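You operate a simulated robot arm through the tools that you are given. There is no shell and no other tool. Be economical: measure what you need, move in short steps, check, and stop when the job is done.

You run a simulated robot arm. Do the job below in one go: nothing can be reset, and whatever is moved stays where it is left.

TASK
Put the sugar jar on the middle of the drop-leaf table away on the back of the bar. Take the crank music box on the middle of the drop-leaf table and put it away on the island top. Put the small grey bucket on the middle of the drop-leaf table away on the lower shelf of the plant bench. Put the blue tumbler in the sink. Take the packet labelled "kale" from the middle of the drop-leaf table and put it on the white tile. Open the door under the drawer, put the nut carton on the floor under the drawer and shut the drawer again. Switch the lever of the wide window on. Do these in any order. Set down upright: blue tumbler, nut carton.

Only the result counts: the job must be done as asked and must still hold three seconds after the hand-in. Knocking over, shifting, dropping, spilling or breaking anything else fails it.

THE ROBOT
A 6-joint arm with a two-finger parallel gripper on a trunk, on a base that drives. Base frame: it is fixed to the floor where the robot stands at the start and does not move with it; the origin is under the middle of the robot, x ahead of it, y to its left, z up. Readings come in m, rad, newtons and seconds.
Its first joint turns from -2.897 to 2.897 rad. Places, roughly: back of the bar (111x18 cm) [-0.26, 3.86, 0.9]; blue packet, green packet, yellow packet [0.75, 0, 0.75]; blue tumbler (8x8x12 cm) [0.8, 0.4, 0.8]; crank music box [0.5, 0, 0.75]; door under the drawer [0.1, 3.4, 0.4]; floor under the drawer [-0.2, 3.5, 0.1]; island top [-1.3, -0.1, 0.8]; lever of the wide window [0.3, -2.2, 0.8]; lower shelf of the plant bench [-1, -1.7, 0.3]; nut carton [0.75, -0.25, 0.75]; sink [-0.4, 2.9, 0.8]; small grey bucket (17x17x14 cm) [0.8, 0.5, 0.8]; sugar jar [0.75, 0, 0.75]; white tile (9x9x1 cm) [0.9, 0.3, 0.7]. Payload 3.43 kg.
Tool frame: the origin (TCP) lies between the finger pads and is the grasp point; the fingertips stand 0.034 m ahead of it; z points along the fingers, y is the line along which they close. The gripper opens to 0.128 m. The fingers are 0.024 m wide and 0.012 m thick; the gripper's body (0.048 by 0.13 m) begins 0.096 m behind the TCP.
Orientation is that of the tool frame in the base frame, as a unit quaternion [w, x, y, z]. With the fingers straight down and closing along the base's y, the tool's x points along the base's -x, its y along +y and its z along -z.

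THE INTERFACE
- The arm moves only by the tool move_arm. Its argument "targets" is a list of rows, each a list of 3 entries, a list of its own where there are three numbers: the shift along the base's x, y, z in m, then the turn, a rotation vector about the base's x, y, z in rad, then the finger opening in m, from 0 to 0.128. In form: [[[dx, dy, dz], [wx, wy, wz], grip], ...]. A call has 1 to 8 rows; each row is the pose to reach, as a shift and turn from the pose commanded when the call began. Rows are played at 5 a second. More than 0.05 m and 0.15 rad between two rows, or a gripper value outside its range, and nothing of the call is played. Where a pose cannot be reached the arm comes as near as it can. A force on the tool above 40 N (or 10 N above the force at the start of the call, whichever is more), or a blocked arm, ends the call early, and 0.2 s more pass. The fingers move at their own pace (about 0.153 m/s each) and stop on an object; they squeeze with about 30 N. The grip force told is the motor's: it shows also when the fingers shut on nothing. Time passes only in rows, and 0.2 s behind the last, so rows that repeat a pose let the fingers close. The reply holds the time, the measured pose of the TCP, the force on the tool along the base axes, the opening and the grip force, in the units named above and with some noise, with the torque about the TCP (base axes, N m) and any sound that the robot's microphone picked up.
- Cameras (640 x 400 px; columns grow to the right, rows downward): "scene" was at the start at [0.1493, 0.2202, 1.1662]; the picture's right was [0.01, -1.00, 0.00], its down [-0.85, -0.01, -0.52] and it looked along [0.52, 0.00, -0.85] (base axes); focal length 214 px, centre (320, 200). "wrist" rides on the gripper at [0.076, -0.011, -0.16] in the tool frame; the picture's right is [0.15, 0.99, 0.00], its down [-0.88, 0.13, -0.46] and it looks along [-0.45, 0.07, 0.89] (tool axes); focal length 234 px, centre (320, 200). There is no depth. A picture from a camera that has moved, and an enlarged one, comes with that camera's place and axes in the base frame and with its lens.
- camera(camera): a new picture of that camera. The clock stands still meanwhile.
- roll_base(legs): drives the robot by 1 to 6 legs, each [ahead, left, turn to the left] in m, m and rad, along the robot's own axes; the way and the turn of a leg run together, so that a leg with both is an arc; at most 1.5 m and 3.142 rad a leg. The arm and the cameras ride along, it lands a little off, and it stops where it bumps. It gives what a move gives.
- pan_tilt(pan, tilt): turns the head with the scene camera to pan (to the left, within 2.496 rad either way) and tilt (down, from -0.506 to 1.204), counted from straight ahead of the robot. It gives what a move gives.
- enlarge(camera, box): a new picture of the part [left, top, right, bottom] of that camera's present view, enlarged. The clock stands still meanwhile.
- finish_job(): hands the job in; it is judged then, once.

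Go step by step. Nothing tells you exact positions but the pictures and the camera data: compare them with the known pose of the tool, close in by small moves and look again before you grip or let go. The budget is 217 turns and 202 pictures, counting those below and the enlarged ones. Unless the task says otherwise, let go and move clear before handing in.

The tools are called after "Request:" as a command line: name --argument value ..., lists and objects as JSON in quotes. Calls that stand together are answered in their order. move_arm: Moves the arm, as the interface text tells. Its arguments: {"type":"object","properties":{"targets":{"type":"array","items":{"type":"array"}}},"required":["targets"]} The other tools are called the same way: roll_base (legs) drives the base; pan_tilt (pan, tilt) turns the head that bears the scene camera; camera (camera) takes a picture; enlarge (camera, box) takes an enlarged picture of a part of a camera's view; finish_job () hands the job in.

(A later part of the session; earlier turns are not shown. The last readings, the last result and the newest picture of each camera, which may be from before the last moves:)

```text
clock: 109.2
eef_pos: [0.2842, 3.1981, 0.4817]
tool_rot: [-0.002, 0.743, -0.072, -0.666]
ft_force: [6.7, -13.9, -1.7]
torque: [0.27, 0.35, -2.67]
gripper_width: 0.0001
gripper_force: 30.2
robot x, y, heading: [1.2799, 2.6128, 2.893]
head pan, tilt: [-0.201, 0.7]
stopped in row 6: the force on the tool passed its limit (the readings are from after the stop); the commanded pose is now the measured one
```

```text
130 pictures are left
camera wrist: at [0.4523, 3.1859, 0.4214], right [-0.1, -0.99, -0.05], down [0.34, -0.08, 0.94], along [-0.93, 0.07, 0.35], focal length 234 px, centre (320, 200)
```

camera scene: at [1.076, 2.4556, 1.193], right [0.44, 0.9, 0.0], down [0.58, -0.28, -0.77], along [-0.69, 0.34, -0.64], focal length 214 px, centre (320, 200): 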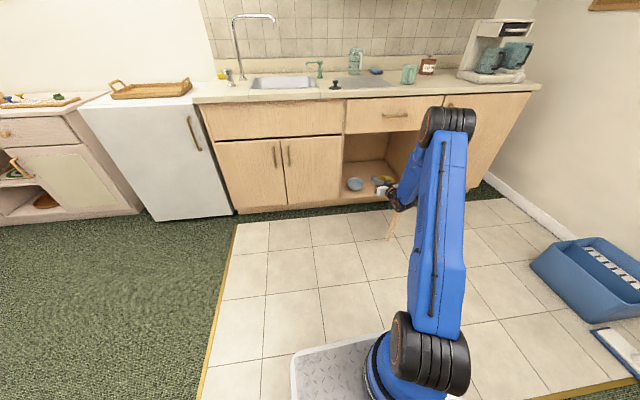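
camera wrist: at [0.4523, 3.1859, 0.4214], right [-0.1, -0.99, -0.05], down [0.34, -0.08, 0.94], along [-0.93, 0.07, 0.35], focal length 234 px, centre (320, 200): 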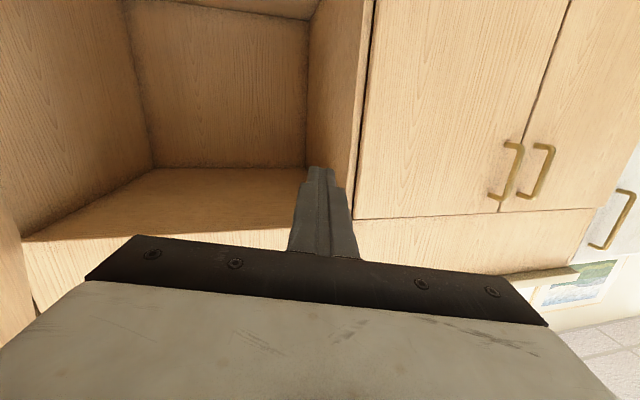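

Pushing no longer moves the door. I'll pull the hand back to the left and look at the whole door.

Request:
move_arm --targets '[[[-0.012, -0.038, 0], [0, 0, 0], 0.0], [[-0.024, -0.076, 0], [0, 0, 0], 0.0], [[-0.036, -0.114, 0], [0, 0, 0], 0.0], [[-0.048, -0.152, 0], [0, 0, 0], 0.0], [[-0.06, -0.19, 0], [0, 0, 0], 0.0]]'

Request:
roll_base --legs '[[-0.25, 0, -0.06]]'

Request:
camera --camera "scene"

Request:
camera --camera "wrist"

```text
clock: 110.4
eef_pos: [0.2234, 3.0152, 0.4856]
tool_rot: [-0.005, 0.74, -0.073, -0.668]
ft_force: [1.1, -0.3, 0.5]
torque: [-0.02, 0.01, 0.02]
gripper_width: 0.0002
gripper_force: 30.2
robot x, y, heading: [1.2767, 2.6109, 2.89]
head pan, tilt: [-0.201, 0.7]
```

```text
clock: 112.2
eef_pos: [0.4877, 3.0102, 0.4817]
tool_rot: [-0.026, 0.738, -0.097, -0.667]
ft_force: [0.2, 0.7, -0.1]
torque: [-0.02, -0.01, -0.03]
gripper_width: 0.0002
gripper_force: 29.9
robot x, y, heading: [1.5158, 2.5455, 2.83]
head pan, tilt: [-0.201, 0.7]
```

```text
129 pictures are left
camera scene: at [1.2987, 2.4029, 1.1908], right [0.49, 0.87, 0.0], down [0.56, -0.32, -0.76], along [-0.67, 0.38, -0.64], focal length 214 px, centre (320, 200)
```

scene: 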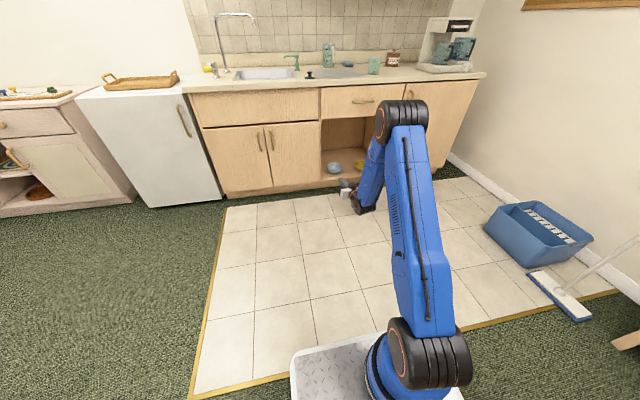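

```text
128 pictures are left
camera wrist: at [0.6541, 2.9867, 0.4221], right [-0.16, -0.99, -0.06], down [0.34, -0.11, 0.93], along [-0.93, 0.13, 0.36], focal length 234 px, centre (320, 200)
```

wrist: 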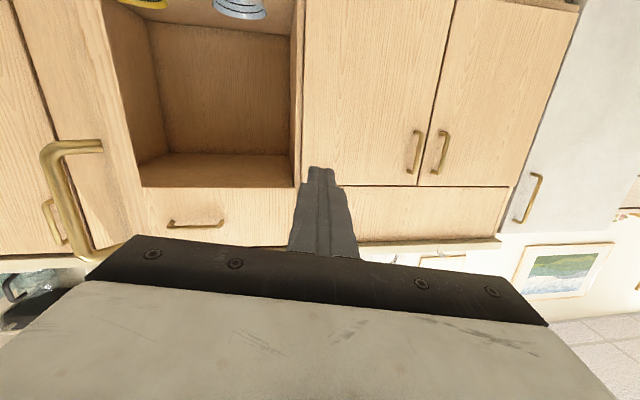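

The door now stands nearly square and the opening is clear, with a bowl and a yellow item inside. Next I'll fetch the nut carton, so I raise the hand, tilt it slightly down and drive back to the table.

Request:
move_arm --targets '[[[0.01, 0, 0.045], [-0.012, -0.07, 0], 0.0], [[0.02, -0.005, 0.09], [-0.024, -0.14, 0], 0.0], [[0.03, -0.01, 0.135], [-0.036, -0.21, 0], 0.0], [[0.04, -0.012, 0.18], [-0.048, -0.28, 0], 0.05], [[0.05, -0.016, 0.225], [-0.058, -0.335, 0], 0.1], [[0.06, -0.02, 0.27], [-0.058, -0.335, 0], 0.1], [[0.07, -0.022, 0.315], [-0.058, -0.335, 0], 0.1], [[0.08, -0.026, 0.36], [-0.058, -0.335, 0], 0.1]]'

Request:
roll_base --legs '[[0, 0, 0.58], [1.31, 0, 0], [0, 0, 1.06], [1.2, 0, 0], [1.0, 0, 0]]'

Request:
pan_tilt --pan 1.2 --tilt 0.6

Request:
camera --camera "scene"

```text
clock: 114.0
eef_pos: [0.5685, 2.9865, 0.8419]
tool_rot: [-0.019, 0.84, -0.109, -0.532]
ft_force: [-0.5, 0.0, -0.4]
torque: [-0.03, 0.02, 0.01]
gripper_width: 0.1
gripper_force: 0.0
robot x, y, heading: [1.516, 2.5449, 2.827]
head pan, tilt: [-0.201, 0.7]
```

```text
clock: 117.2
eef_pos: [0.479, 2.3355, 0.8424]
tool_rot: [0.134, 0.835, 0.137, -0.515]
ft_force: [-0.7, 0.7, -0.3]
torque: [-0.02, -0.01, 0.0]
gripper_width: 0.1
gripper_force: 0.0
robot x, y, heading: [1.5146, 2.4922, -2.872]
head pan, tilt: [-0.201, 0.7]
stopped in leg 2: the robot was blocked; the commanded pose is now the measured one
```

```text
clock: 118.8
eef_pos: [0.4789, 2.3361, 0.842]
tool_rot: [0.134, 0.835, 0.137, -0.516]
ft_force: [0.1, 0.3, 0.7]
torque: [-0.04, 0.02, 0.0]
gripper_width: 0.1001
gripper_force: 0.0
robot x, y, heading: [1.507, 2.4911, -2.869]
head pan, tilt: [1.201, 0.6]
```

```text
127 pictures are left
camera scene: at [1.4848, 2.1703, 1.1995], right [-0.99, 0.1, 0.0], down [0.06, 0.56, -0.82], along [-0.08, -0.82, -0.57], focal length 214 px, centre (320, 200)
```

scene: 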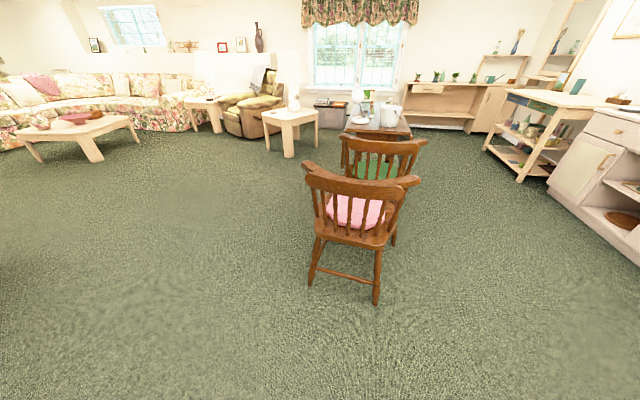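

The base reports being blocked though the floor here looks open. I'll look around the base on all sides.

Request:
pan_tilt --pan 0.0 --tilt 1.1

Request:
camera --camera "scene"

Request:
pan_tilt --pan -1.6 --tilt 0.9

Request:
camera --camera "scene"

Request:
pan_tilt --pan 2.4 --tilt 1.1

Request:
camera --camera "scene"

```text
clock: 120.2
eef_pos: [0.4771, 2.335, 0.8422]
tool_rot: [0.135, 0.835, 0.138, -0.515]
ft_force: [-0.6, 0.1, -0.8]
torque: [-0.01, 0.02, 0.01]
gripper_width: 0.1002
gripper_force: 0.1
robot x, y, heading: [1.5122, 2.4931, -2.875]
head pan, tilt: [0.0, 1.1]
```

```text
126 pictures are left
camera scene: at [1.4329, 2.2414, 1.1609], right [-0.27, 0.96, 0.0], down [0.86, 0.24, -0.45], along [-0.44, -0.12, -0.89], focal length 214 px, centre (320, 200)
```

scene: 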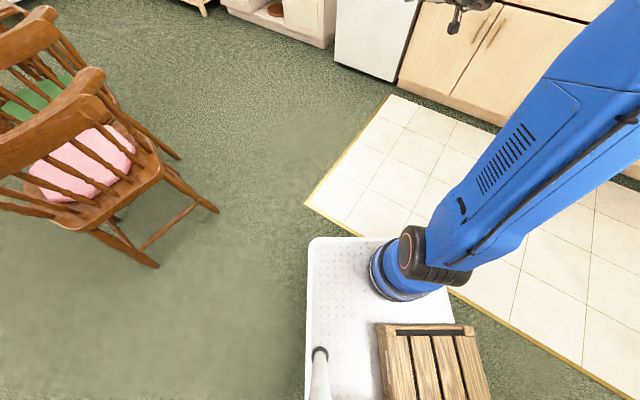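

```text
clock: 121.8
eef_pos: [0.4771, 2.3364, 0.8429]
tool_rot: [0.134, 0.835, 0.137, -0.515]
ft_force: [0.0, -0.5, -1.0]
torque: [0.02, 0.0, 0.03]
gripper_width: 0.1003
gripper_force: 0.1
robot x, y, heading: [1.5106, 2.4925, -2.871]
head pan, tilt: [-1.6, 0.901]
```

```text
125 pictures are left
camera scene: at [1.4758, 2.3316, 1.1747], right [0.97, 0.24, 0.0], down [0.19, -0.76, -0.62], along [-0.15, 0.6, -0.78], focal length 214 px, centre (320, 200)
```

scene: 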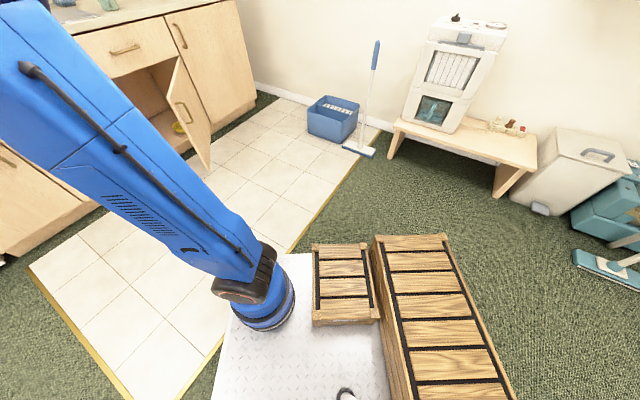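

```text
clock: 125.1
eef_pos: [0.478, 2.335, 0.8428]
tool_rot: [0.134, 0.835, 0.137, -0.515]
ft_force: [0.5, 0.6, 0.0]
torque: [-0.01, 0.01, 0.01]
gripper_width: 0.1
gripper_force: 0.1
robot x, y, heading: [1.5146, 2.4928, -2.872]
head pan, tilt: [2.4, 1.1]
```

```text
124 pictures are left
camera scene: at [1.5499, 2.2295, 1.1608], right [-0.46, -0.89, 0.0], down [-0.79, 0.41, -0.45], along [0.4, -0.21, -0.89], focal length 214 px, centre (320, 200)
```

scene: 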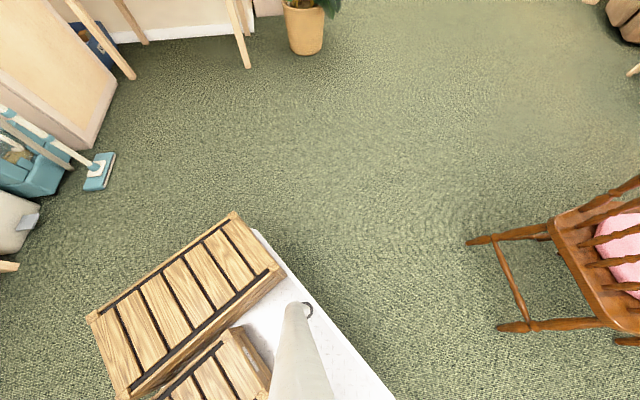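

Nothing visible touches the base. I'll retry with a short leg.

Request:
roll_base --legs '[[0.3, 0, 0]]'

```text
clock: 126.4
eef_pos: [0.4553, 2.2698, 0.8414]
tool_rot: [0.133, 0.836, 0.135, -0.515]
ft_force: [-0.7, -0.2, -0.5]
torque: [-0.02, -0.03, -0.01]
gripper_width: 0.1
gripper_force: 0.2
robot x, y, heading: [1.4916, 2.4242, -2.876]
head pan, tilt: [2.4, 1.1]
stopped in leg 1: the robot was blocked; the commanded pose is now the measured one
```

The base slid exactly along the direction of the floor mat's long edge, so the raised trim seems to stop it from a standstill. I'll back up and cross the edge with a run-up.

Request:
roll_base --legs '[[-0.35, 0, 0], [1.5, 0, 0]]'

Request:
pan_tilt --pan 0.3 --tilt 0.9

Request:
camera --camera "scene"

```text
clock: 133.7
eef_pos: [-0.3372, 2.0724, 0.8424]
tool_rot: [0.135, 0.837, 0.129, -0.515]
ft_force: [34.0, -17.3, 16.3]
torque: [0.43, 0.54, -0.31]
gripper_width: 0.0835
gripper_force: 0.0
robot x, y, heading: [0.6959, 2.207, -2.883]
head pan, tilt: [2.4, 1.1]
stopped in leg 2: the force on the tool passed its limit (the readings are from after the stop); the commanded pose is now the measured one
```

```text
clock: 135.7
eef_pos: [-0.3382, 2.0757, 0.8407]
tool_rot: [0.135, 0.837, 0.127, -0.515]
ft_force: [45.1, -21.0, 18.3]
torque: [0.46, 0.47, -0.56]
gripper_width: 0.0788
gripper_force: 0.2
robot x, y, heading: [0.6946, 2.2097, -2.878]
head pan, tilt: [0.3, 0.901]
```

```text
123 pictures are left
camera scene: at [0.6142, 1.929, 1.1745], right [-0.53, 0.85, 0.01], down [0.66, 0.42, -0.62], along [-0.53, -0.32, -0.78], focal length 214 px, centre (320, 200)
```

scene: 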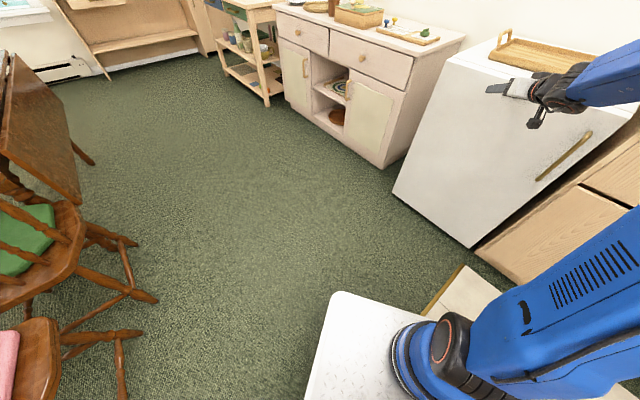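

The run-up worked, but the extended hand met the fridge front. I'll back off at once, pull the arm in and then turn.

Request:
roll_base --legs '[[-0.12, 0, 0]]'

Request:
move_arm --targets '[[[0.045, 0.012, 0.02], [0, 0, 0], 0.1], [[0.085, 0.022, 0.045], [0, 0, 0], 0.1], [[0.125, 0.032, 0.07], [0, 0, 0], 0.1], [[0.165, 0.042, 0.095], [0, 0, 0], 0.1], [[0.205, 0.052, 0.12], [0, 0, 0], 0.1], [[0.245, 0.062, 0.14], [0, 0, 0], 0.1]]'

Request:
camera --camera "scene"

```text
clock: 136.9
eef_pos: [-0.2243, 2.1061, 0.8407]
tool_rot: [0.135, 0.838, 0.127, -0.513]
ft_force: [0.0, 0.7, -0.1]
torque: [0.01, 0.0, 0.03]
gripper_width: 0.1001
gripper_force: 0.0
robot x, y, heading: [0.8148, 2.2406, -2.88]
head pan, tilt: [0.3, 0.901]
```

```text
refused: row 1 steps farther than a row can; nothing moved
```

```text
122 pictures are left
camera scene: at [0.7286, 1.963, 1.1747], right [-0.53, 0.85, 0.01], down [0.66, 0.42, -0.62], along [-0.53, -0.33, -0.78], focal length 214 px, centre (320, 200)
```

scene: 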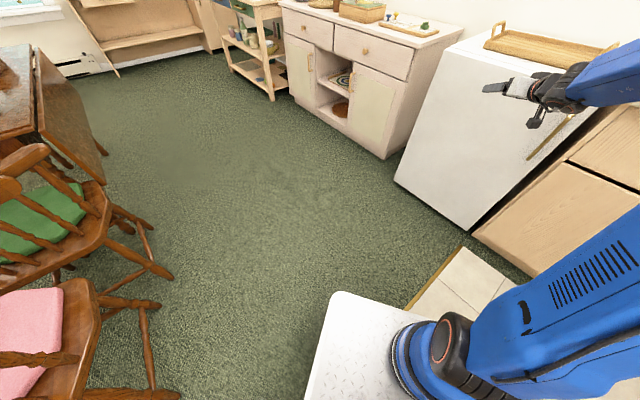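

The fridge looks unmoved. Now I'll retract the arm in finer steps and then drive to the table.

Request:
move_arm --targets '[[[0.04, 0.01, 0.02], [0, 0, 0], 0.1], [[0.08, 0.02, 0.04], [0, 0, 0], 0.1], [[0.12, 0.03, 0.06], [0, 0, 0], 0.1], [[0.16, 0.04, 0.08], [0, 0, 0], 0.1], [[0.2, 0.05, 0.1], [0, 0, 0], 0.1], [[0.24, 0.06, 0.12], [0, 0, 0], 0.1]]'

Request:
roll_base --legs '[[0, 0, 0.47], [0.96, 0, 0], [0, 0, 0.594], [1.0, 0, 0], [0.65, 0, 0], [0, 0, 1.816]]'

Request:
pan_tilt --pan 0 --tilt 0.7

Request:
camera --camera "scene"

Request:
camera --camera "wrist"

```text
clock: 138.3
eef_pos: [0.016, 2.1716, 0.9591]
tool_rot: [0.137, 0.838, 0.126, -0.513]
ft_force: [-1.1, 1.4, 0.3]
torque: [-0.02, -0.01, 0.0]
gripper_width: 0.0999
gripper_force: 0.0
robot x, y, heading: [0.8118, 2.2428, -2.885]
head pan, tilt: [0.3, 0.901]
```

```text
clock: 158.7
eef_pos: [0.4775, -0.1293, 0.9559]
tool_rot: [0.527, -0.013, 0.847, 0.067]
ft_force: [0.1, 0.2, 0.2]
torque: [-0.01, 0.0, -0.02]
gripper_width: 0.0999
gripper_force: 0.1
robot x, y, heading: [-0.3077, 0.0099, -0.003]
head pan, tilt: [0.3, 0.901]
```

```text
clock: 159.5
eef_pos: [0.4769, -0.1299, 0.9573]
tool_rot: [0.526, -0.014, 0.847, 0.068]
ft_force: [0.3, 0.1, 0.1]
torque: [0.0, -0.01, -0.02]
gripper_width: 0.0999
gripper_force: 0.1
robot x, y, heading: [-0.3113, 0.0139, -0.005]
head pan, tilt: [0.0, 0.7]
```

```text
121 pictures are left
camera scene: at [-0.1437, 0.2291, 1.1908], right [0.0, -1.0, 0.0], down [-0.64, 0.0, -0.76], along [0.76, 0.0, -0.64], focal length 214 px, centre (320, 200)
```

scene: 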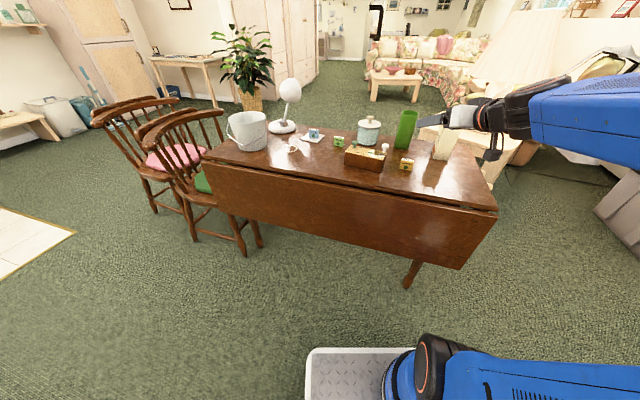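

```text
120 pictures are left
camera wrist: at [0.303, -0.1571, 0.9561], right [-0.16, 0.99, -0.03], down [-0.03, 0.03, 1.0], along [0.99, 0.16, 0.02], focal length 234 px, centre (320, 200)
```

wrist: 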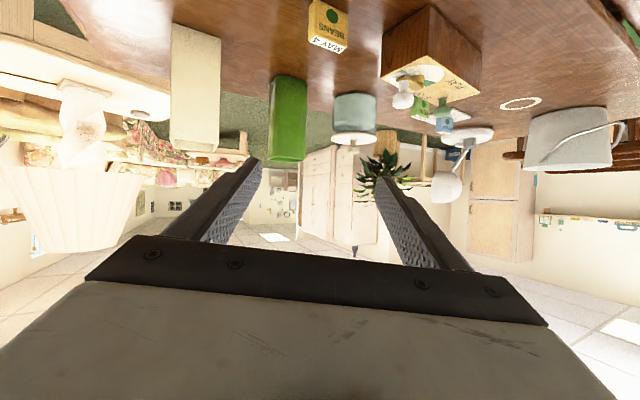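

I'm back at the table with the carton ahead-right. I'll look at it more closely.

Request:
enlarge --camera "wrist" --box '[120, 0, 360, 180]'

Request:
enlarge --camera "scene" --box '[340, 80, 520, 192]'

```text
2.22 times, centred on (240, 90) of wrist
camera zoom: at [0.303, -0.1571, 0.9561], right [-0.16, 0.99, -0.03], down [-0.03, 0.03, 1.0], along [0.99, 0.16, 0.02], focal length 520 px, centre (498, 444)
```

zoom: 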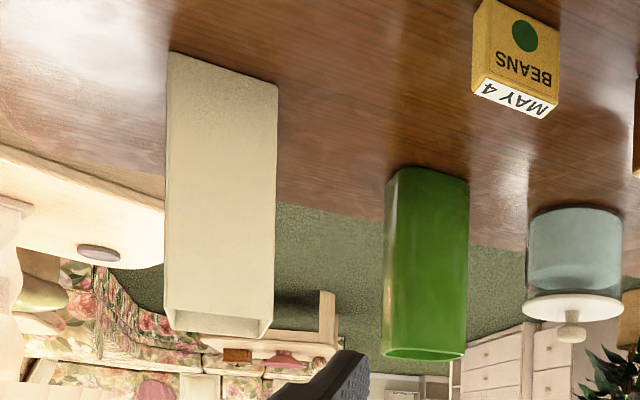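

```text
3.56 times, centred on (430, 136) of scene
camera zoom: at [-0.1437, 0.2291, 1.1908], right [0.0, -1.0, 0.0], down [-0.64, 0.0, -0.76], along [0.76, 0.0, -0.64], focal length 763 px, centre (-71, 428)
```

zoom: 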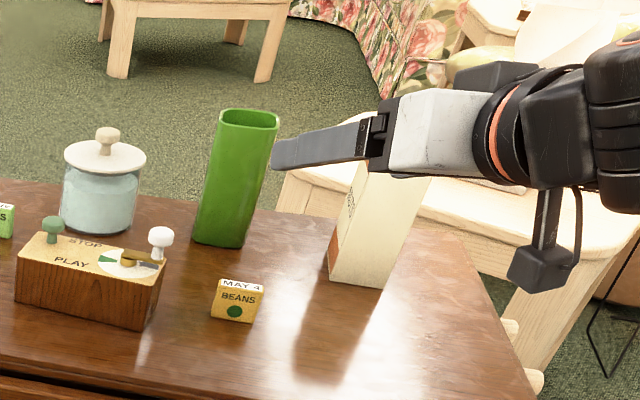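

The carton's front face is about 6 cm wide, centred near (0.69, -0.29), with its top at z≈0.89. I'll yaw to face it squarely and go to a pre-grasp point.

Request:
move_arm --targets '[[[0.0, -0.035, 0], [0, 0, -0.105], 0.1], [[0.02, -0.07, 0], [0, 0, -0.21], 0.1], [[0.04, -0.1, -0.02], [0, 0, -0.315], 0.1], [[0.06, -0.117, -0.04], [0, 0, -0.415], 0.1], [[0.07, -0.119, -0.055], [0, 0, -0.415], 0.1]]'

Request:
camera --camera "wrist"

Request:
enlarge --camera "scene" --box '[340, 80, 520, 192]'

```text
clock: 160.7
eef_pos: [0.5464, -0.2497, 0.9037]
tool_rot: [0.53, 0.162, 0.831, -0.044]
ft_force: [0.1, 0.3, 0.9]
torque: [0.0, 0.02, 0.04]
gripper_width: 0.0997
gripper_force: 0.1
robot x, y, heading: [-0.3072, 0.0061, -0.007]
head pan, tilt: [0.0, 0.7]
```

```text
117 pictures are left
camera wrist: at [0.377, -0.2035, 0.9015], right [0.25, 0.97, -0.03], down [-0.01, 0.04, 1.0], along [0.97, -0.25, 0.02], focal length 234 px, centre (320, 200)
```

wrist: 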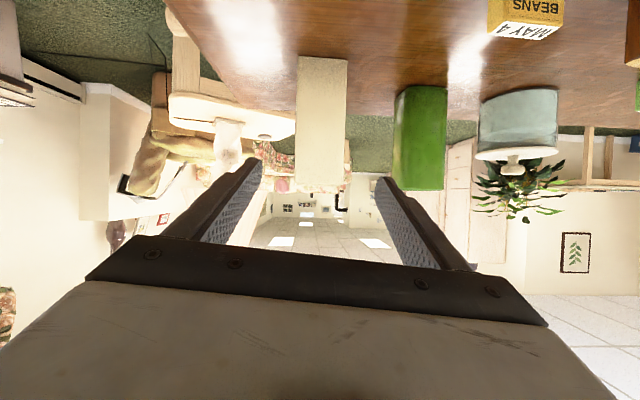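

```text
3.56 times, centred on (430, 136) of scene
camera zoom: at [-0.1438, 0.2291, 1.1908], right [0.0, -1.0, 0.0], down [-0.64, 0.0, -0.76], along [0.76, 0.0, -0.64], focal length 763 px, centre (-71, 428)
```

zoom: 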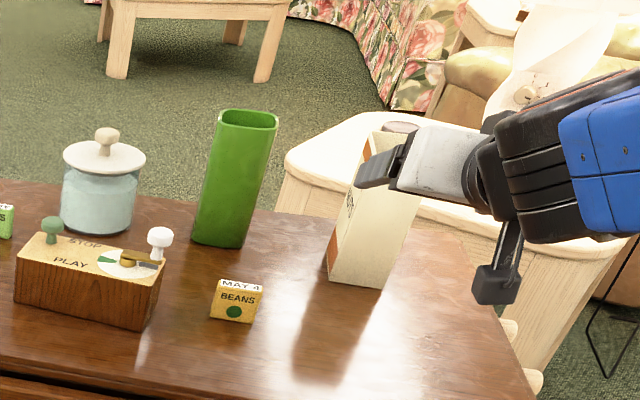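

I'm aligned with the carton, so I'll move in along the approach and grip.

Request:
move_arm --targets '[[[0.035, -0.0095, -0.018], [0, 0, 0], 0.1], [[0.07, -0.019, -0.037], [0, 0, 0], 0.1], [[0.105, -0.0285, -0.055], [0, 0, 0], 0.1], [[0.137, -0.037, -0.073], [0, 0, 0], 0.1]]'

Request:
enlarge --camera "scene" --box '[340, 80, 520, 192]'

Request:
camera --camera "wrist"

```text
clock: 161.7
eef_pos: [0.6824, -0.2835, 0.8299]
tool_rot: [0.53, 0.161, 0.831, -0.043]
ft_force: [-0.5, 0.3, -0.1]
torque: [-0.03, 0.01, 0.03]
gripper_width: 0.1001
gripper_force: 0.0
robot x, y, heading: [-0.3058, 0.0113, -0.009]
head pan, tilt: [0.0, 0.7]
```

```text
3.56 times, centred on (430, 136) of scene
camera zoom: at [-0.144, 0.2291, 1.1908], right [0.0, -1.0, 0.0], down [-0.64, 0.0, -0.77], along [0.77, 0.0, -0.64], focal length 763 px, centre (-71, 428)
```

zoom: 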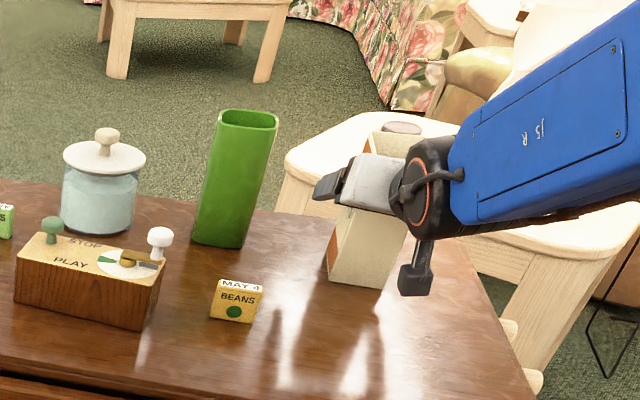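

```text
114 pictures are left
camera wrist: at [0.513, -0.239, 0.8293], right [0.25, 0.97, -0.03], down [-0.01, 0.04, 1.0], along [0.97, -0.25, 0.02], focal length 234 px, centre (320, 200)
```

wrist: 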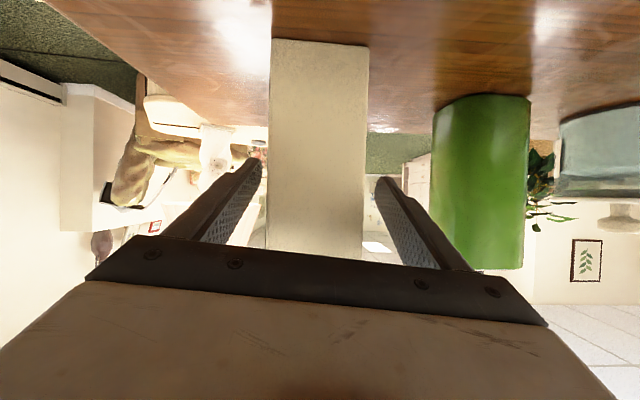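

The carton sits between the fingers. I'll close and lift.

Request:
move_arm --targets '[[[0.0, 0, 0], [0, 0, 0], 0.07], [[0.0, 0, 0], [0, 0, 0], 0.03], [[0, 0, 0], [0, 0, 0], 0.03], [[0, 0, 0], [0, 0, 0], 0.03]]'

Request:
move_arm --targets '[[[0.0, 0, 0.03], [0, 0, 0], 0.03], [[0.0, 0, 0.07], [0, 0, 0], 0.03], [[0, 0, 0.11], [0, 0, 0], 0.03], [[-0.03, 0.008, 0.14], [0, 0, 0], 0.03], [[-0.07, 0.019, 0.16], [0, 0, 0], 0.03], [[-0.11, 0.03, 0.17], [0, 0, 0], 0.03], [[-0.15, 0.04, 0.17], [0, 0, 0], 0.03]]'

Request:
camera --camera "scene"

```text
clock: 162.7
eef_pos: [0.6823, -0.2836, 0.8305]
tool_rot: [0.53, 0.161, 0.832, -0.042]
ft_force: [1.6, -2.1, 2.7]
torque: [-0.41, -0.08, 0.05]
gripper_width: 0.0625
gripper_force: 30.0
robot x, y, heading: [-0.3105, 0.0128, -0.011]
head pan, tilt: [0.0, 0.7]
```

```text
clock: 164.3
eef_pos: [0.534, -0.2454, 0.9999]
tool_rot: [0.528, 0.16, 0.833, -0.041]
ft_force: [0.2, -0.2, -3.0]
torque: [-0.01, 0.02, 0.03]
gripper_width: 0.0597
gripper_force: 29.8
out of reach, approached as far as the arm can: row 2
robot x, y, heading: [-0.3071, 0.0115, -0.002]
head pan, tilt: [0.0, 0.7]
```

```text
113 pictures are left
camera scene: at [-0.1431, 0.2288, 1.1908], right [0.0, -1.0, 0.0], down [-0.64, 0.0, -0.76], along [0.76, 0.0, -0.64], focal length 214 px, centre (320, 200)
```

scene: 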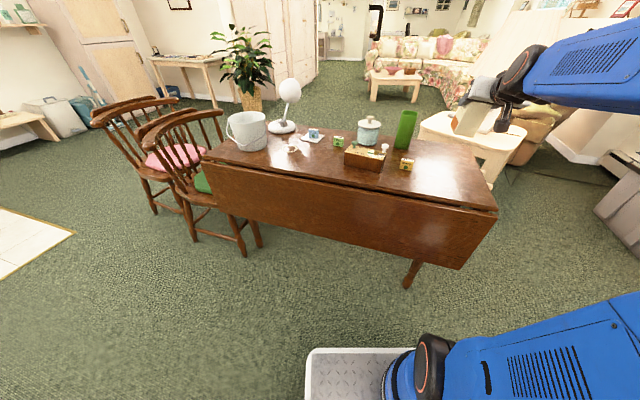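

The carton is held upright. I'll drive along the counter direction, ending parallel to the counter in front of the open cabinet, so that the arm can swing left into it.

Request:
move_arm --targets '[[[0.0, 0, 0.03], [0, 0, 0], 0.03], [[0.0, 0, 0.05], [0, 0, 0], 0.03]]'

Request:
roll_base --legs '[[0, 0, 1.267], [1.35, 0, 0], [1.5, 0, 0]]'

Request:
pan_tilt --pan 0.8 --tilt 0.8

Request:
camera --camera "scene"

```text
clock: 164.9
eef_pos: [0.5333, -0.2452, 1.0486]
tool_rot: [0.53, 0.161, 0.832, -0.043]
ft_force: [1.6, -0.5, -3.4]
torque: [0.01, 0.01, 0.0]
gripper_width: 0.0595
gripper_force: 30.2
robot x, y, heading: [-0.3122, 0.0094, -0.008]
head pan, tilt: [0.0, 0.7]
```

```text
clock: 181.8
eef_pos: [1.0365, 3.4663, 1.0507]
tool_rot: [0.45, -0.365, 0.765, 0.28]
ft_force: [0.0, 0.5, -1.8]
torque: [-0.02, 0.02, 0.02]
gripper_width: 0.0596
gripper_force: 30.4
robot x, y, heading: [0.5404, 2.7345, 1.269]
head pan, tilt: [0.0, 0.7]
```

```text
clock: 182.9
eef_pos: [1.0378, 3.466, 1.0492]
tool_rot: [0.451, -0.365, 0.765, 0.281]
ft_force: [0.2, -0.2, -2.9]
torque: [-0.05, -0.02, 0.01]
gripper_width: 0.0597
gripper_force: 29.6
robot x, y, heading: [0.5471, 2.729, 1.266]
head pan, tilt: [0.799, 0.799]
```

```text
112 pictures are left
camera scene: at [0.3204, 2.9475, 1.1856], right [0.88, 0.48, 0.0], down [0.34, -0.63, -0.7], along [-0.33, 0.61, -0.72], focal length 214 px, centre (320, 200)
```

scene: 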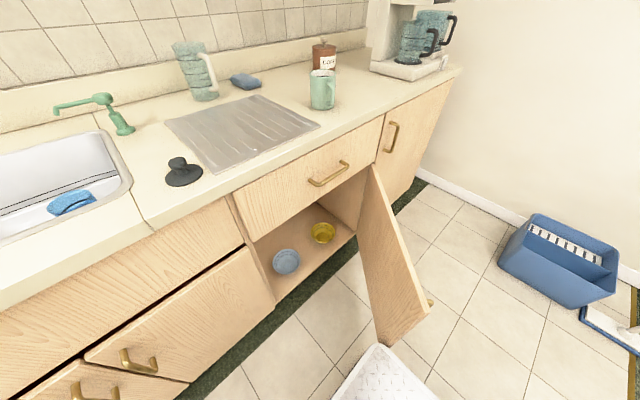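

I see the opening with a blue bowl on the left and a yellow bowl on the right of the cabinet floor. The door stands about 52° open, which is enough. My deck corner is close to the door, so I'll back up a little and shift left.

Request:
roll_base --legs '[[-0.1, 0, 0], [0, 0.1, 0]]'

Request:
enlarge --camera "scene" --box '[200, 140, 480, 400]'

```text
clock: 184.8
eef_pos: [0.9116, 3.4018, 1.0491]
tool_rot: [0.45, -0.365, 0.765, 0.281]
ft_force: [-0.3, -0.5, -2.0]
torque: [-0.03, 0.01, -0.02]
gripper_width: 0.0597
gripper_force: 30.2
robot x, y, heading: [0.4218, 2.6696, 1.265]
head pan, tilt: [0.799, 0.799]
```

```text
1.54 times, centred on (340, 270) of scene
camera zoom: at [0.1956, 2.8819, 1.1856], right [0.88, 0.48, 0.0], down [0.34, -0.63, -0.7], along [-0.33, 0.61, -0.72], focal length 330 px, centre (289, 92)
```

zoom: 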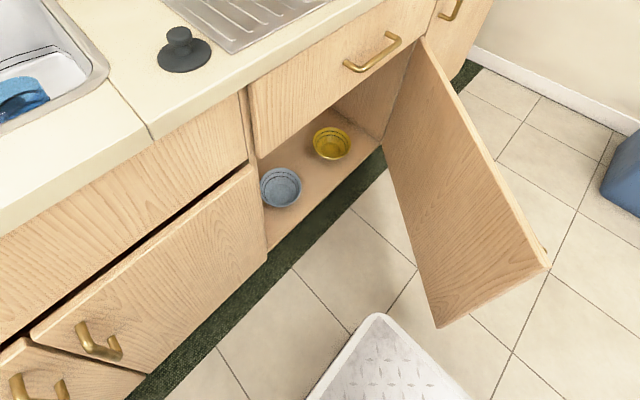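

The cabinet floor is clear between and behind the two bowls. I'll swing the arm left about its shoulder with the carton upright.

Request:
move_arm --targets '[[[-0.0424, 0.0223, 0], [0, 0, 0.08], 0.03], [[-0.0857, 0.0414, 0], [0, 0, 0.16], 0.03], [[-0.1308, 0.0571, 0], [0, 0, 0.24], 0.03], [[-0.1768, 0.0693, 0], [0, 0, 0.32], 0.03], [[-0.2237, 0.0779, 0], [0, 0, 0.4], 0.03], [[-0.271, 0.0828, 0], [0, 0, 0.48], 0.03], [[-0.3187, 0.0839, 0], [0, 0, 0.56], 0.03], [[-0.3663, 0.0814, 0], [0, 0, 0.64], 0.03]]'

Request:
move_arm --targets '[[[-0.0472, -0.0062, 0], [0, 0, 0.08], 0.03], [[-0.0937, -0.0161, 0], [0, 0, 0.16], 0.03], [[-0.1395, -0.0296, 0], [0, 0, 0.24], 0.03], [[-0.184, -0.0466, 0], [0, 0, 0.32], 0.03], [[-0.2271, -0.0671, 0], [0, 0, 0.4], 0.03], [[-0.2685, -0.0909, 0], [0, 0, 0.48], 0.03], [[-0.3079, -0.1178, 0], [0, 0, 0.56], 0.03], [[-0.345, -0.1476, 0], [0, 0, 0.64], 0.03]]'

Request:
camera --camera "scene"

```text
clock: 186.7
eef_pos: [0.5445, 3.4815, 1.0487]
tool_rot: [0.339, -0.588, 0.611, 0.408]
ft_force: [0.2, 0.6, -3.0]
torque: [-0.01, 0.02, -0.02]
gripper_width: 0.06
gripper_force: 30.2
robot x, y, heading: [0.423, 2.6678, 1.268]
head pan, tilt: [0.799, 0.799]
```

```text
clock: 188.4
eef_pos: [0.1988, 3.335, 1.0476]
tool_rot: [-0.193, 0.75, -0.395, -0.495]
ft_force: [-0.4, -0.6, -2.7]
torque: [0.0, 0.0, 0.02]
gripper_width: 0.0597
gripper_force: 30.6
robot x, y, heading: [0.4189, 2.6698, 1.266]
head pan, tilt: [0.799, 0.799]
```

```text
110 pictures are left
camera scene: at [0.1955, 2.8819, 1.1856], right [0.88, 0.48, 0.0], down [0.34, -0.63, -0.7], along [-0.33, 0.61, -0.72], focal length 214 px, centre (320, 200)
```

scene: 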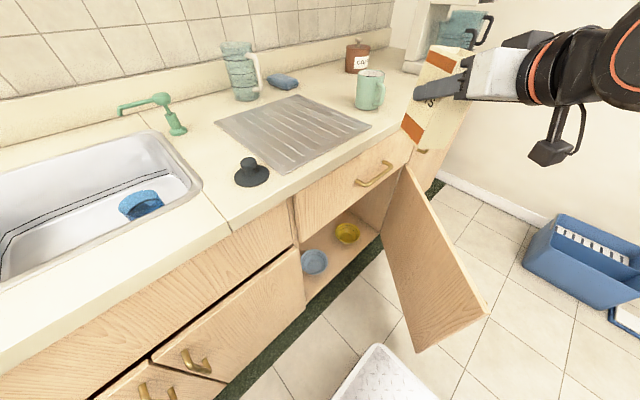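

The swing went well. I'll finish the rotation and start lowering in front of the opening.

Request:
move_arm --targets '[[[-0.027, -0.0265, 0], [0, 0, 0.065], 0.03], [[-0.055, -0.054, 0], [0, 0, 0.13], 0.03], [[-0.055, -0.054, -0.045], [0, 0, 0.13], 0.03], [[-0.055, -0.054, -0.09], [0, 0, 0.13], 0.03], [[-0.055, -0.054, -0.135], [0, 0, 0.13], 0.03], [[-0.055, -0.054, -0.18], [0, 0, 0.13], 0.03], [[-0.055, -0.054, -0.225], [0, 0, 0.13], 0.03], [[-0.055, -0.054, -0.27], [0, 0, 0.13], 0.03]]'

Request:
camera --camera "scene"

```text
clock: 190.2
eef_pos: [0.145, 3.281, 0.7748]
tool_rot: [-0.162, 0.773, -0.347, -0.506]
ft_force: [0.1, -0.6, -2.8]
torque: [-0.04, -0.04, 0.0]
gripper_width: 0.0601
gripper_force: 29.8
robot x, y, heading: [0.4227, 2.6657, 1.272]
head pan, tilt: [0.799, 0.799]
```

```text
109 pictures are left
camera scene: at [0.1956, 2.8818, 1.1856], right [0.88, 0.48, 0.0], down [0.34, -0.63, -0.7], along [-0.33, 0.61, -0.72], focal length 214 px, centre (320, 200)
```

scene: 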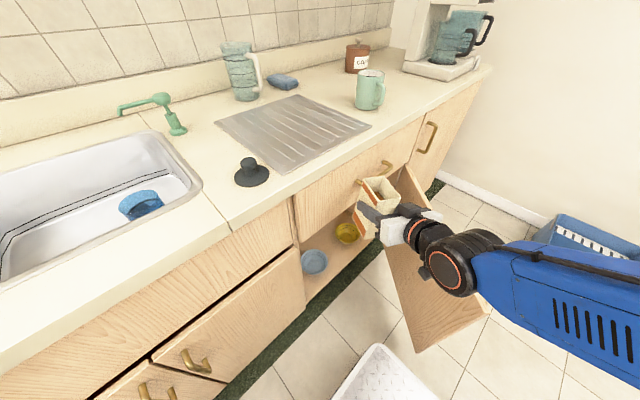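

The carton looks close to the drawer pull, so I'll check with a zoom.

Request:
enlarge --camera "scene" --box '[300, 130, 480, 260]'

Request:
camera --camera "wrist"

```text
3.08 times, centred on (390, 195) of scene
camera zoom: at [0.1956, 2.8818, 1.1856], right [0.88, 0.48, 0.0], down [0.34, -0.63, -0.7], along [-0.33, 0.61, -0.72], focal length 660 px, centre (105, 215)
```

zoom: 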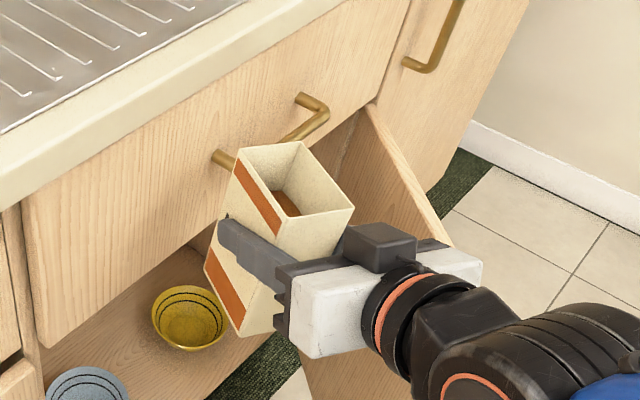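

```text
107 pictures are left
camera wrist: at [0.281, 3.1659, 0.7747], right [-0.65, -0.76, -0.03], down [0.0, -0.04, 1.0], along [-0.76, 0.65, 0.02], focal length 234 px, centre (320, 200)
```

wrist: 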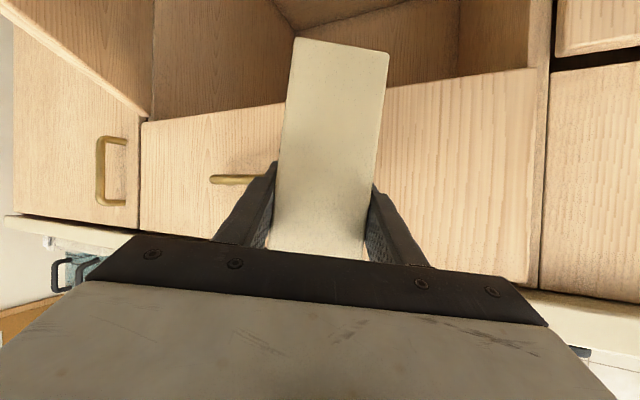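

The tool has a slight roll, so the carton leans about 0.1 rad; I'll take that out. I'll also back off 2 cm from the drawer pull and go lower.

Request:
move_arm --targets '[[[0.019, -0.006, 0], [0.0373, -0.0333, 0], 0.03], [[0.019, -0.006, -0.03], [0.0745, -0.0667, 0], 0.03], [[0.019, -0.006, -0.075], [0.0745, -0.0667, 0], 0.03], [[0.019, -0.006, -0.12], [0.0745, -0.0667, 0], 0.03], [[0.019, -0.006, -0.165], [0.0745, -0.0667, 0], 0.03], [[0.019, -0.006, -0.21], [0.0745, -0.0667, 0], 0.03], [[0.019, -0.006, -0.255], [0.0745, -0.0667, 0], 0.03], [[0.019, -0.006, -0.3], [0.0745, -0.0667, 0], 0.03]]'

Request:
camera --camera "scene"

Request:
camera --camera "wrist"

```text
clock: 192.1
eef_pos: [0.105, 3.3249, 0.4771]
tool_rot: [-0.201, 0.784, -0.321, -0.492]
ft_force: [0.0, 0.2, -2.4]
torque: [-0.02, -0.05, -0.02]
gripper_width: 0.0598
gripper_force: 30.1
out of reach, approached as far as the arm can: row 3, 4, 5, 6, 7, 8
robot x, y, heading: [0.4166, 2.67, 1.268]
head pan, tilt: [0.799, 0.799]
```

```text
106 pictures are left
camera scene: at [0.1957, 2.8818, 1.1856], right [0.88, 0.48, 0.0], down [0.34, -0.63, -0.7], along [-0.33, 0.61, -0.72], focal length 214 px, centre (320, 200)
```

scene: 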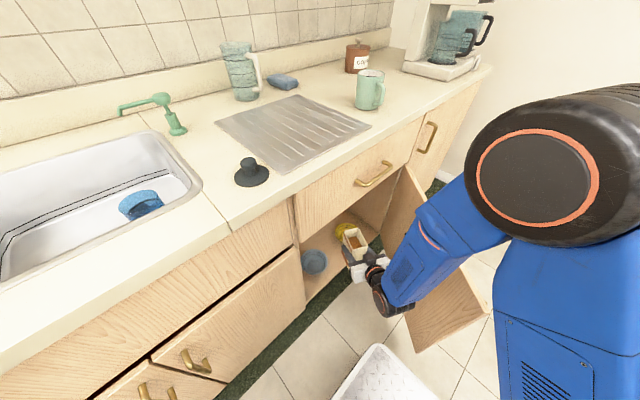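

```text
105 pictures are left
camera wrist: at [0.2397, 3.2093, 0.4761], right [-0.65, -0.75, -0.13], down [-0.07, -0.11, 0.99], along [-0.76, 0.65, 0.02], focal length 234 px, centre (320, 200)
```

wrist: 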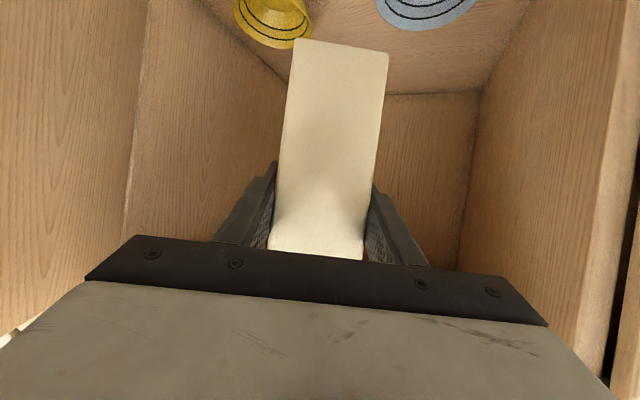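

The carton is now level and at the cabinet mouth. I'll move it in and down over the gap between the bowls.

Request:
move_arm --targets '[[[-0.03, 0.026, -0.02], [0, 0, 0], 0.03], [[-0.06, 0.052, -0.04], [0, 0, 0], 0.03], [[-0.09, 0.078, -0.06], [0, 0, 0], 0.03], [[-0.12, 0.104, -0.08], [0, 0, 0], 0.03], [[-0.15, 0.13, -0.1], [0, 0, 0], 0.03], [[-0.18, 0.156, -0.12], [0, 0, 0], 0.03]]'

Request:
camera --camera "scene"

Request:
camera --camera "wrist"

```text
clock: 193.4
eef_pos: [-0.074, 3.4813, 0.3585]
tool_rot: [-0.202, 0.783, -0.321, -0.493]
ft_force: [0.5, -0.9, -3.4]
torque: [-0.03, -0.04, -0.01]
gripper_width: 0.0597
gripper_force: 30.1
robot x, y, heading: [0.4231, 2.6675, 1.271]
head pan, tilt: [0.799, 0.799]
```

```text
104 pictures are left
camera scene: at [0.1955, 2.8819, 1.1855], right [0.88, 0.48, 0.0], down [0.34, -0.63, -0.7], along [-0.33, 0.61, -0.72], focal length 214 px, centre (320, 200)
```

scene: 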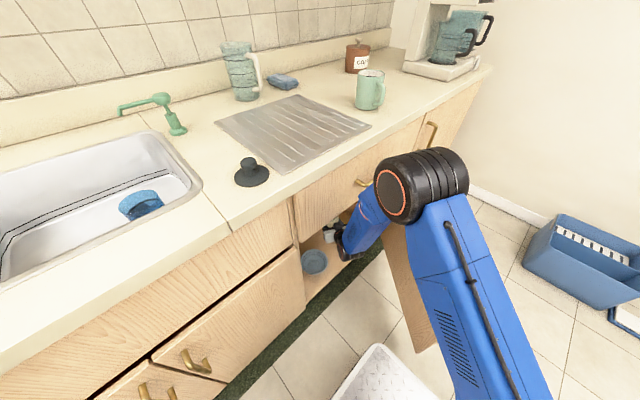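

```text
103 pictures are left
camera wrist: at [0.0612, 3.3656, 0.3579], right [-0.65, -0.75, -0.13], down [-0.07, -0.11, 0.99], along [-0.76, 0.65, 0.02], focal length 234 px, centre (320, 200)
```

wrist: 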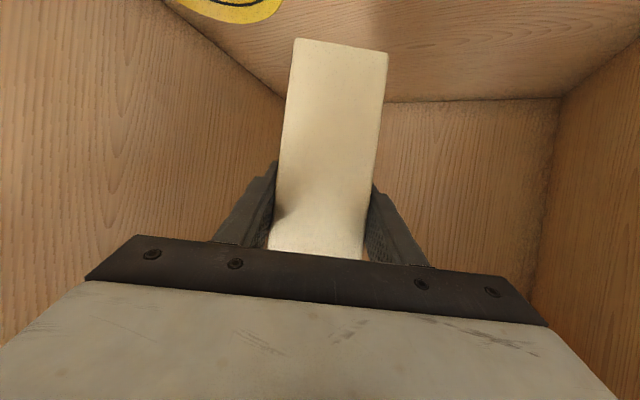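

I'll move the last bit in and lower close to the floor.

Request:
move_arm --targets '[[[-0.03, 0.026, -0.01], [0, 0, 0], 0.03], [[-0.06, 0.054, -0.03], [0, 0, 0], 0.03], [[-0.062, 0.056, -0.07], [0, 0, 0], 0.03], [[-0.062, 0.056, -0.11], [0, 0, 0], 0.03]]'

Request:
camera --camera "wrist"

Request:
enlarge --camera "scene" --box '[260, 150, 480, 320]'

```text
clock: 194.4
eef_pos: [-0.137, 3.5385, 0.2476]
tool_rot: [-0.202, 0.783, -0.322, -0.492]
ft_force: [-0.9, 0.3, -2.6]
torque: [0.0, -0.1, 0.0]
gripper_width: 0.0596
gripper_force: 29.9
robot x, y, heading: [0.4202, 2.6691, 1.272]
head pan, tilt: [0.799, 0.799]
```

```text
102 pictures are left
camera wrist: at [-0.002, 3.4223, 0.2474], right [-0.65, -0.75, -0.13], down [-0.07, -0.11, 0.99], along [-0.76, 0.65, 0.02], focal length 234 px, centre (320, 200)
```

wrist: 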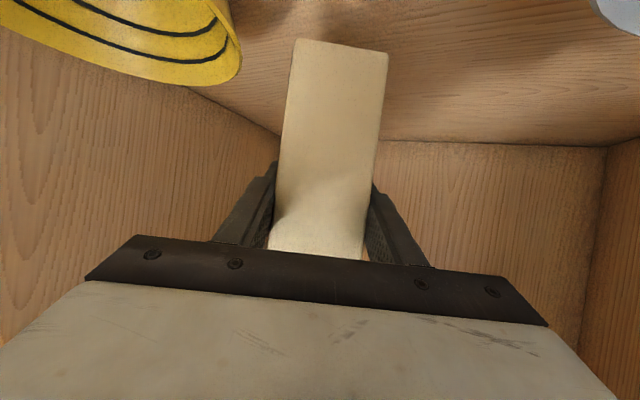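

```text
2.35 times, centred on (370, 235) of scene
camera zoom: at [0.1952, 2.882, 1.1855], right [0.88, 0.48, 0.0], down [0.34, -0.63, -0.7], along [-0.33, 0.61, -0.72], focal length 505 px, centre (202, 118)
```

zoom: 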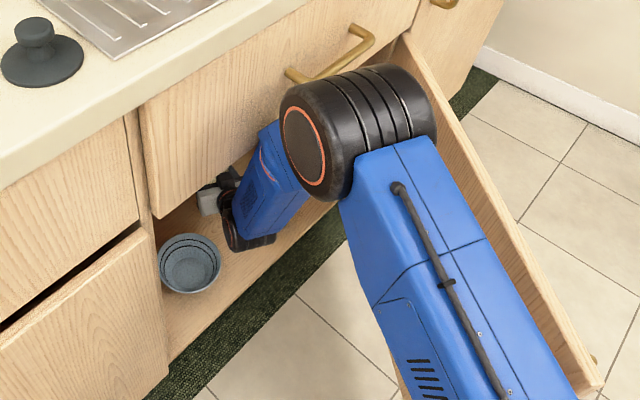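

There is clearance to both bowls. I'll lower until contact.

Request:
move_arm --targets '[[[0, 0, -0.01], [0, 0, 0], 0.03], [[0, 0, -0.02], [0, 0, 0], 0.03], [[0, 0, -0.03], [0, 0, 0], 0.03], [[0, 0, -0.04], [0, 0, 0], 0.03]]'

Request:
camera --camera "wrist"

```text
clock: 195.4
eef_pos: [-0.1374, 3.5384, 0.2098]
tool_rot: [-0.202, 0.783, -0.32, -0.494]
ft_force: [3.3, -2.9, 16.0]
torque: [-0.66, -0.71, 0.0]
gripper_width: 0.06
gripper_force: 30.1
robot x, y, heading: [0.4183, 2.6691, 1.271]
head pan, tilt: [0.799, 0.799]
```

```text
100 pictures are left
camera wrist: at [-0.0027, 3.4219, 0.2084], right [-0.65, -0.75, -0.13], down [-0.07, -0.11, 0.99], along [-0.76, 0.65, 0.02], focal length 234 px, centre (320, 200)
```

wrist: 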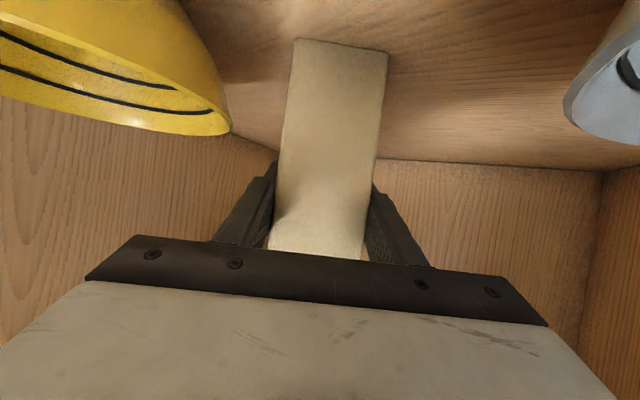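

Contact is made with the cabinet floor. I'll release and withdraw along the tool axis.

Request:
move_arm --targets '[[[0, 0, 0.001], [0, 0, 0], 0.065], [[0, 0, 0.001], [0, 0, 0], 0.075], [[0, 0, 0.001], [0, 0, 0], 0.08], [[0.019, -0.019, 0.008], [0, 0, 0], 0.08], [[0.045, -0.044, 0.02], [0, 0, 0], 0.08], [[0.071, -0.069, 0.035], [0, 0, 0], 0.08], [[0.1, -0.097, 0.05], [0, 0, 0], 0.08]]'

Request:
camera --camera "wrist"

```text
clock: 197.1
eef_pos: [-0.0377, 3.4404, 0.2573]
tool_rot: [-0.201, 0.784, -0.321, -0.492]
ft_force: [1.1, 0.4, -0.5]
torque: [0.01, -0.02, 0.01]
gripper_width: 0.08
gripper_force: 0.0
robot x, y, heading: [0.4193, 2.6716, 1.27]
head pan, tilt: [0.799, 0.799]
```

```text
99 pictures are left
camera wrist: at [0.0979, 3.3241, 0.2565], right [-0.65, -0.75, -0.13], down [-0.07, -0.11, 0.99], along [-0.76, 0.65, 0.02], focal length 234 px, centre (320, 200)
```

wrist: 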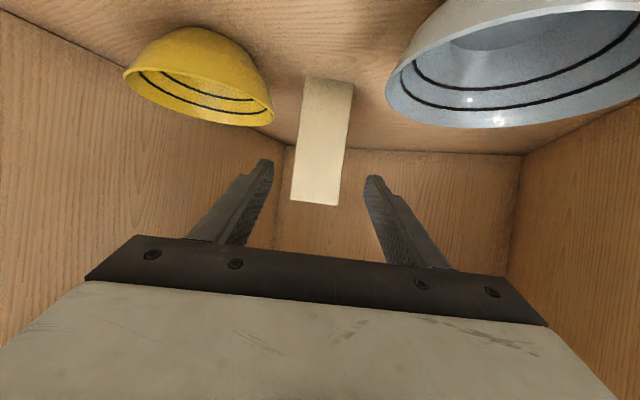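

The carton stands upright between and behind the bowls. I'll withdraw the arm along the way it came in.

Request:
move_arm --targets '[[[0.024, -0.019, 0.036], [0, 0, 0], 0.08], [[0.048, -0.038, 0.072], [0, 0, 0], 0.08], [[0.072, -0.058, 0.108], [0, 0, 0], 0.08], [[0.096, -0.077, 0.144], [0, 0, 0], 0.08], [[0.12, -0.096, 0.18], [0, 0, 0], 0.08], [[0.143, -0.115, 0.22], [0, 0, 0], 0.08]]'

Request:
move_arm --targets '[[[0.0, 0, 0.045], [0, 0, 0], 0.08], [[0.01, -0.01, 0.09], [0, 0, 0], 0.08], [[0.02, -0.02, 0.135], [0, 0, 0], 0.06], [[0.03, -0.03, 0.18], [0, 0, 0], 0.04], [[0.04, -0.04, 0.225], [0, 0, 0], 0.02], [[0.04, -0.04, 0.27], [0, 0, 0], 0.0]]'

Request:
camera --camera "scene"

```text
clock: 198.4
eef_pos: [0.1052, 3.3249, 0.4784]
tool_rot: [-0.2, 0.784, -0.32, -0.492]
ft_force: [0.1, 0.0, -0.4]
torque: [0.0, 0.02, 0.02]
gripper_width: 0.08
gripper_force: 0.1
robot x, y, heading: [0.4193, 2.6684, 1.27]
head pan, tilt: [0.799, 0.799]
```

```text
clock: 199.8
eef_pos: [0.1465, 3.2867, 0.7475]
tool_rot: [-0.2, 0.784, -0.319, -0.494]
ft_force: [-0.7, 0.1, -0.3]
torque: [0.0, -0.02, -0.03]
gripper_width: 0.0
gripper_force: 30.0
out of reach, approached as far as the arm can: row 2, 3, 4
robot x, y, heading: [0.4201, 2.6739, 1.271]
head pan, tilt: [0.799, 0.799]
```

```text
98 pictures are left
camera scene: at [0.1953, 2.8819, 1.1856], right [0.88, 0.48, 0.0], down [0.34, -0.63, -0.7], along [-0.33, 0.61, -0.72], focal length 214 px, centre (320, 200)
```

scene: 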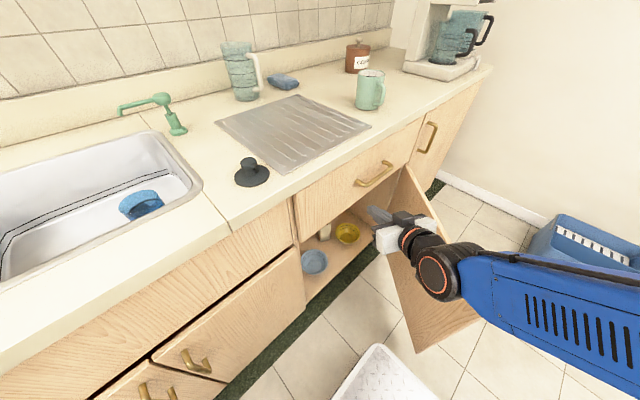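

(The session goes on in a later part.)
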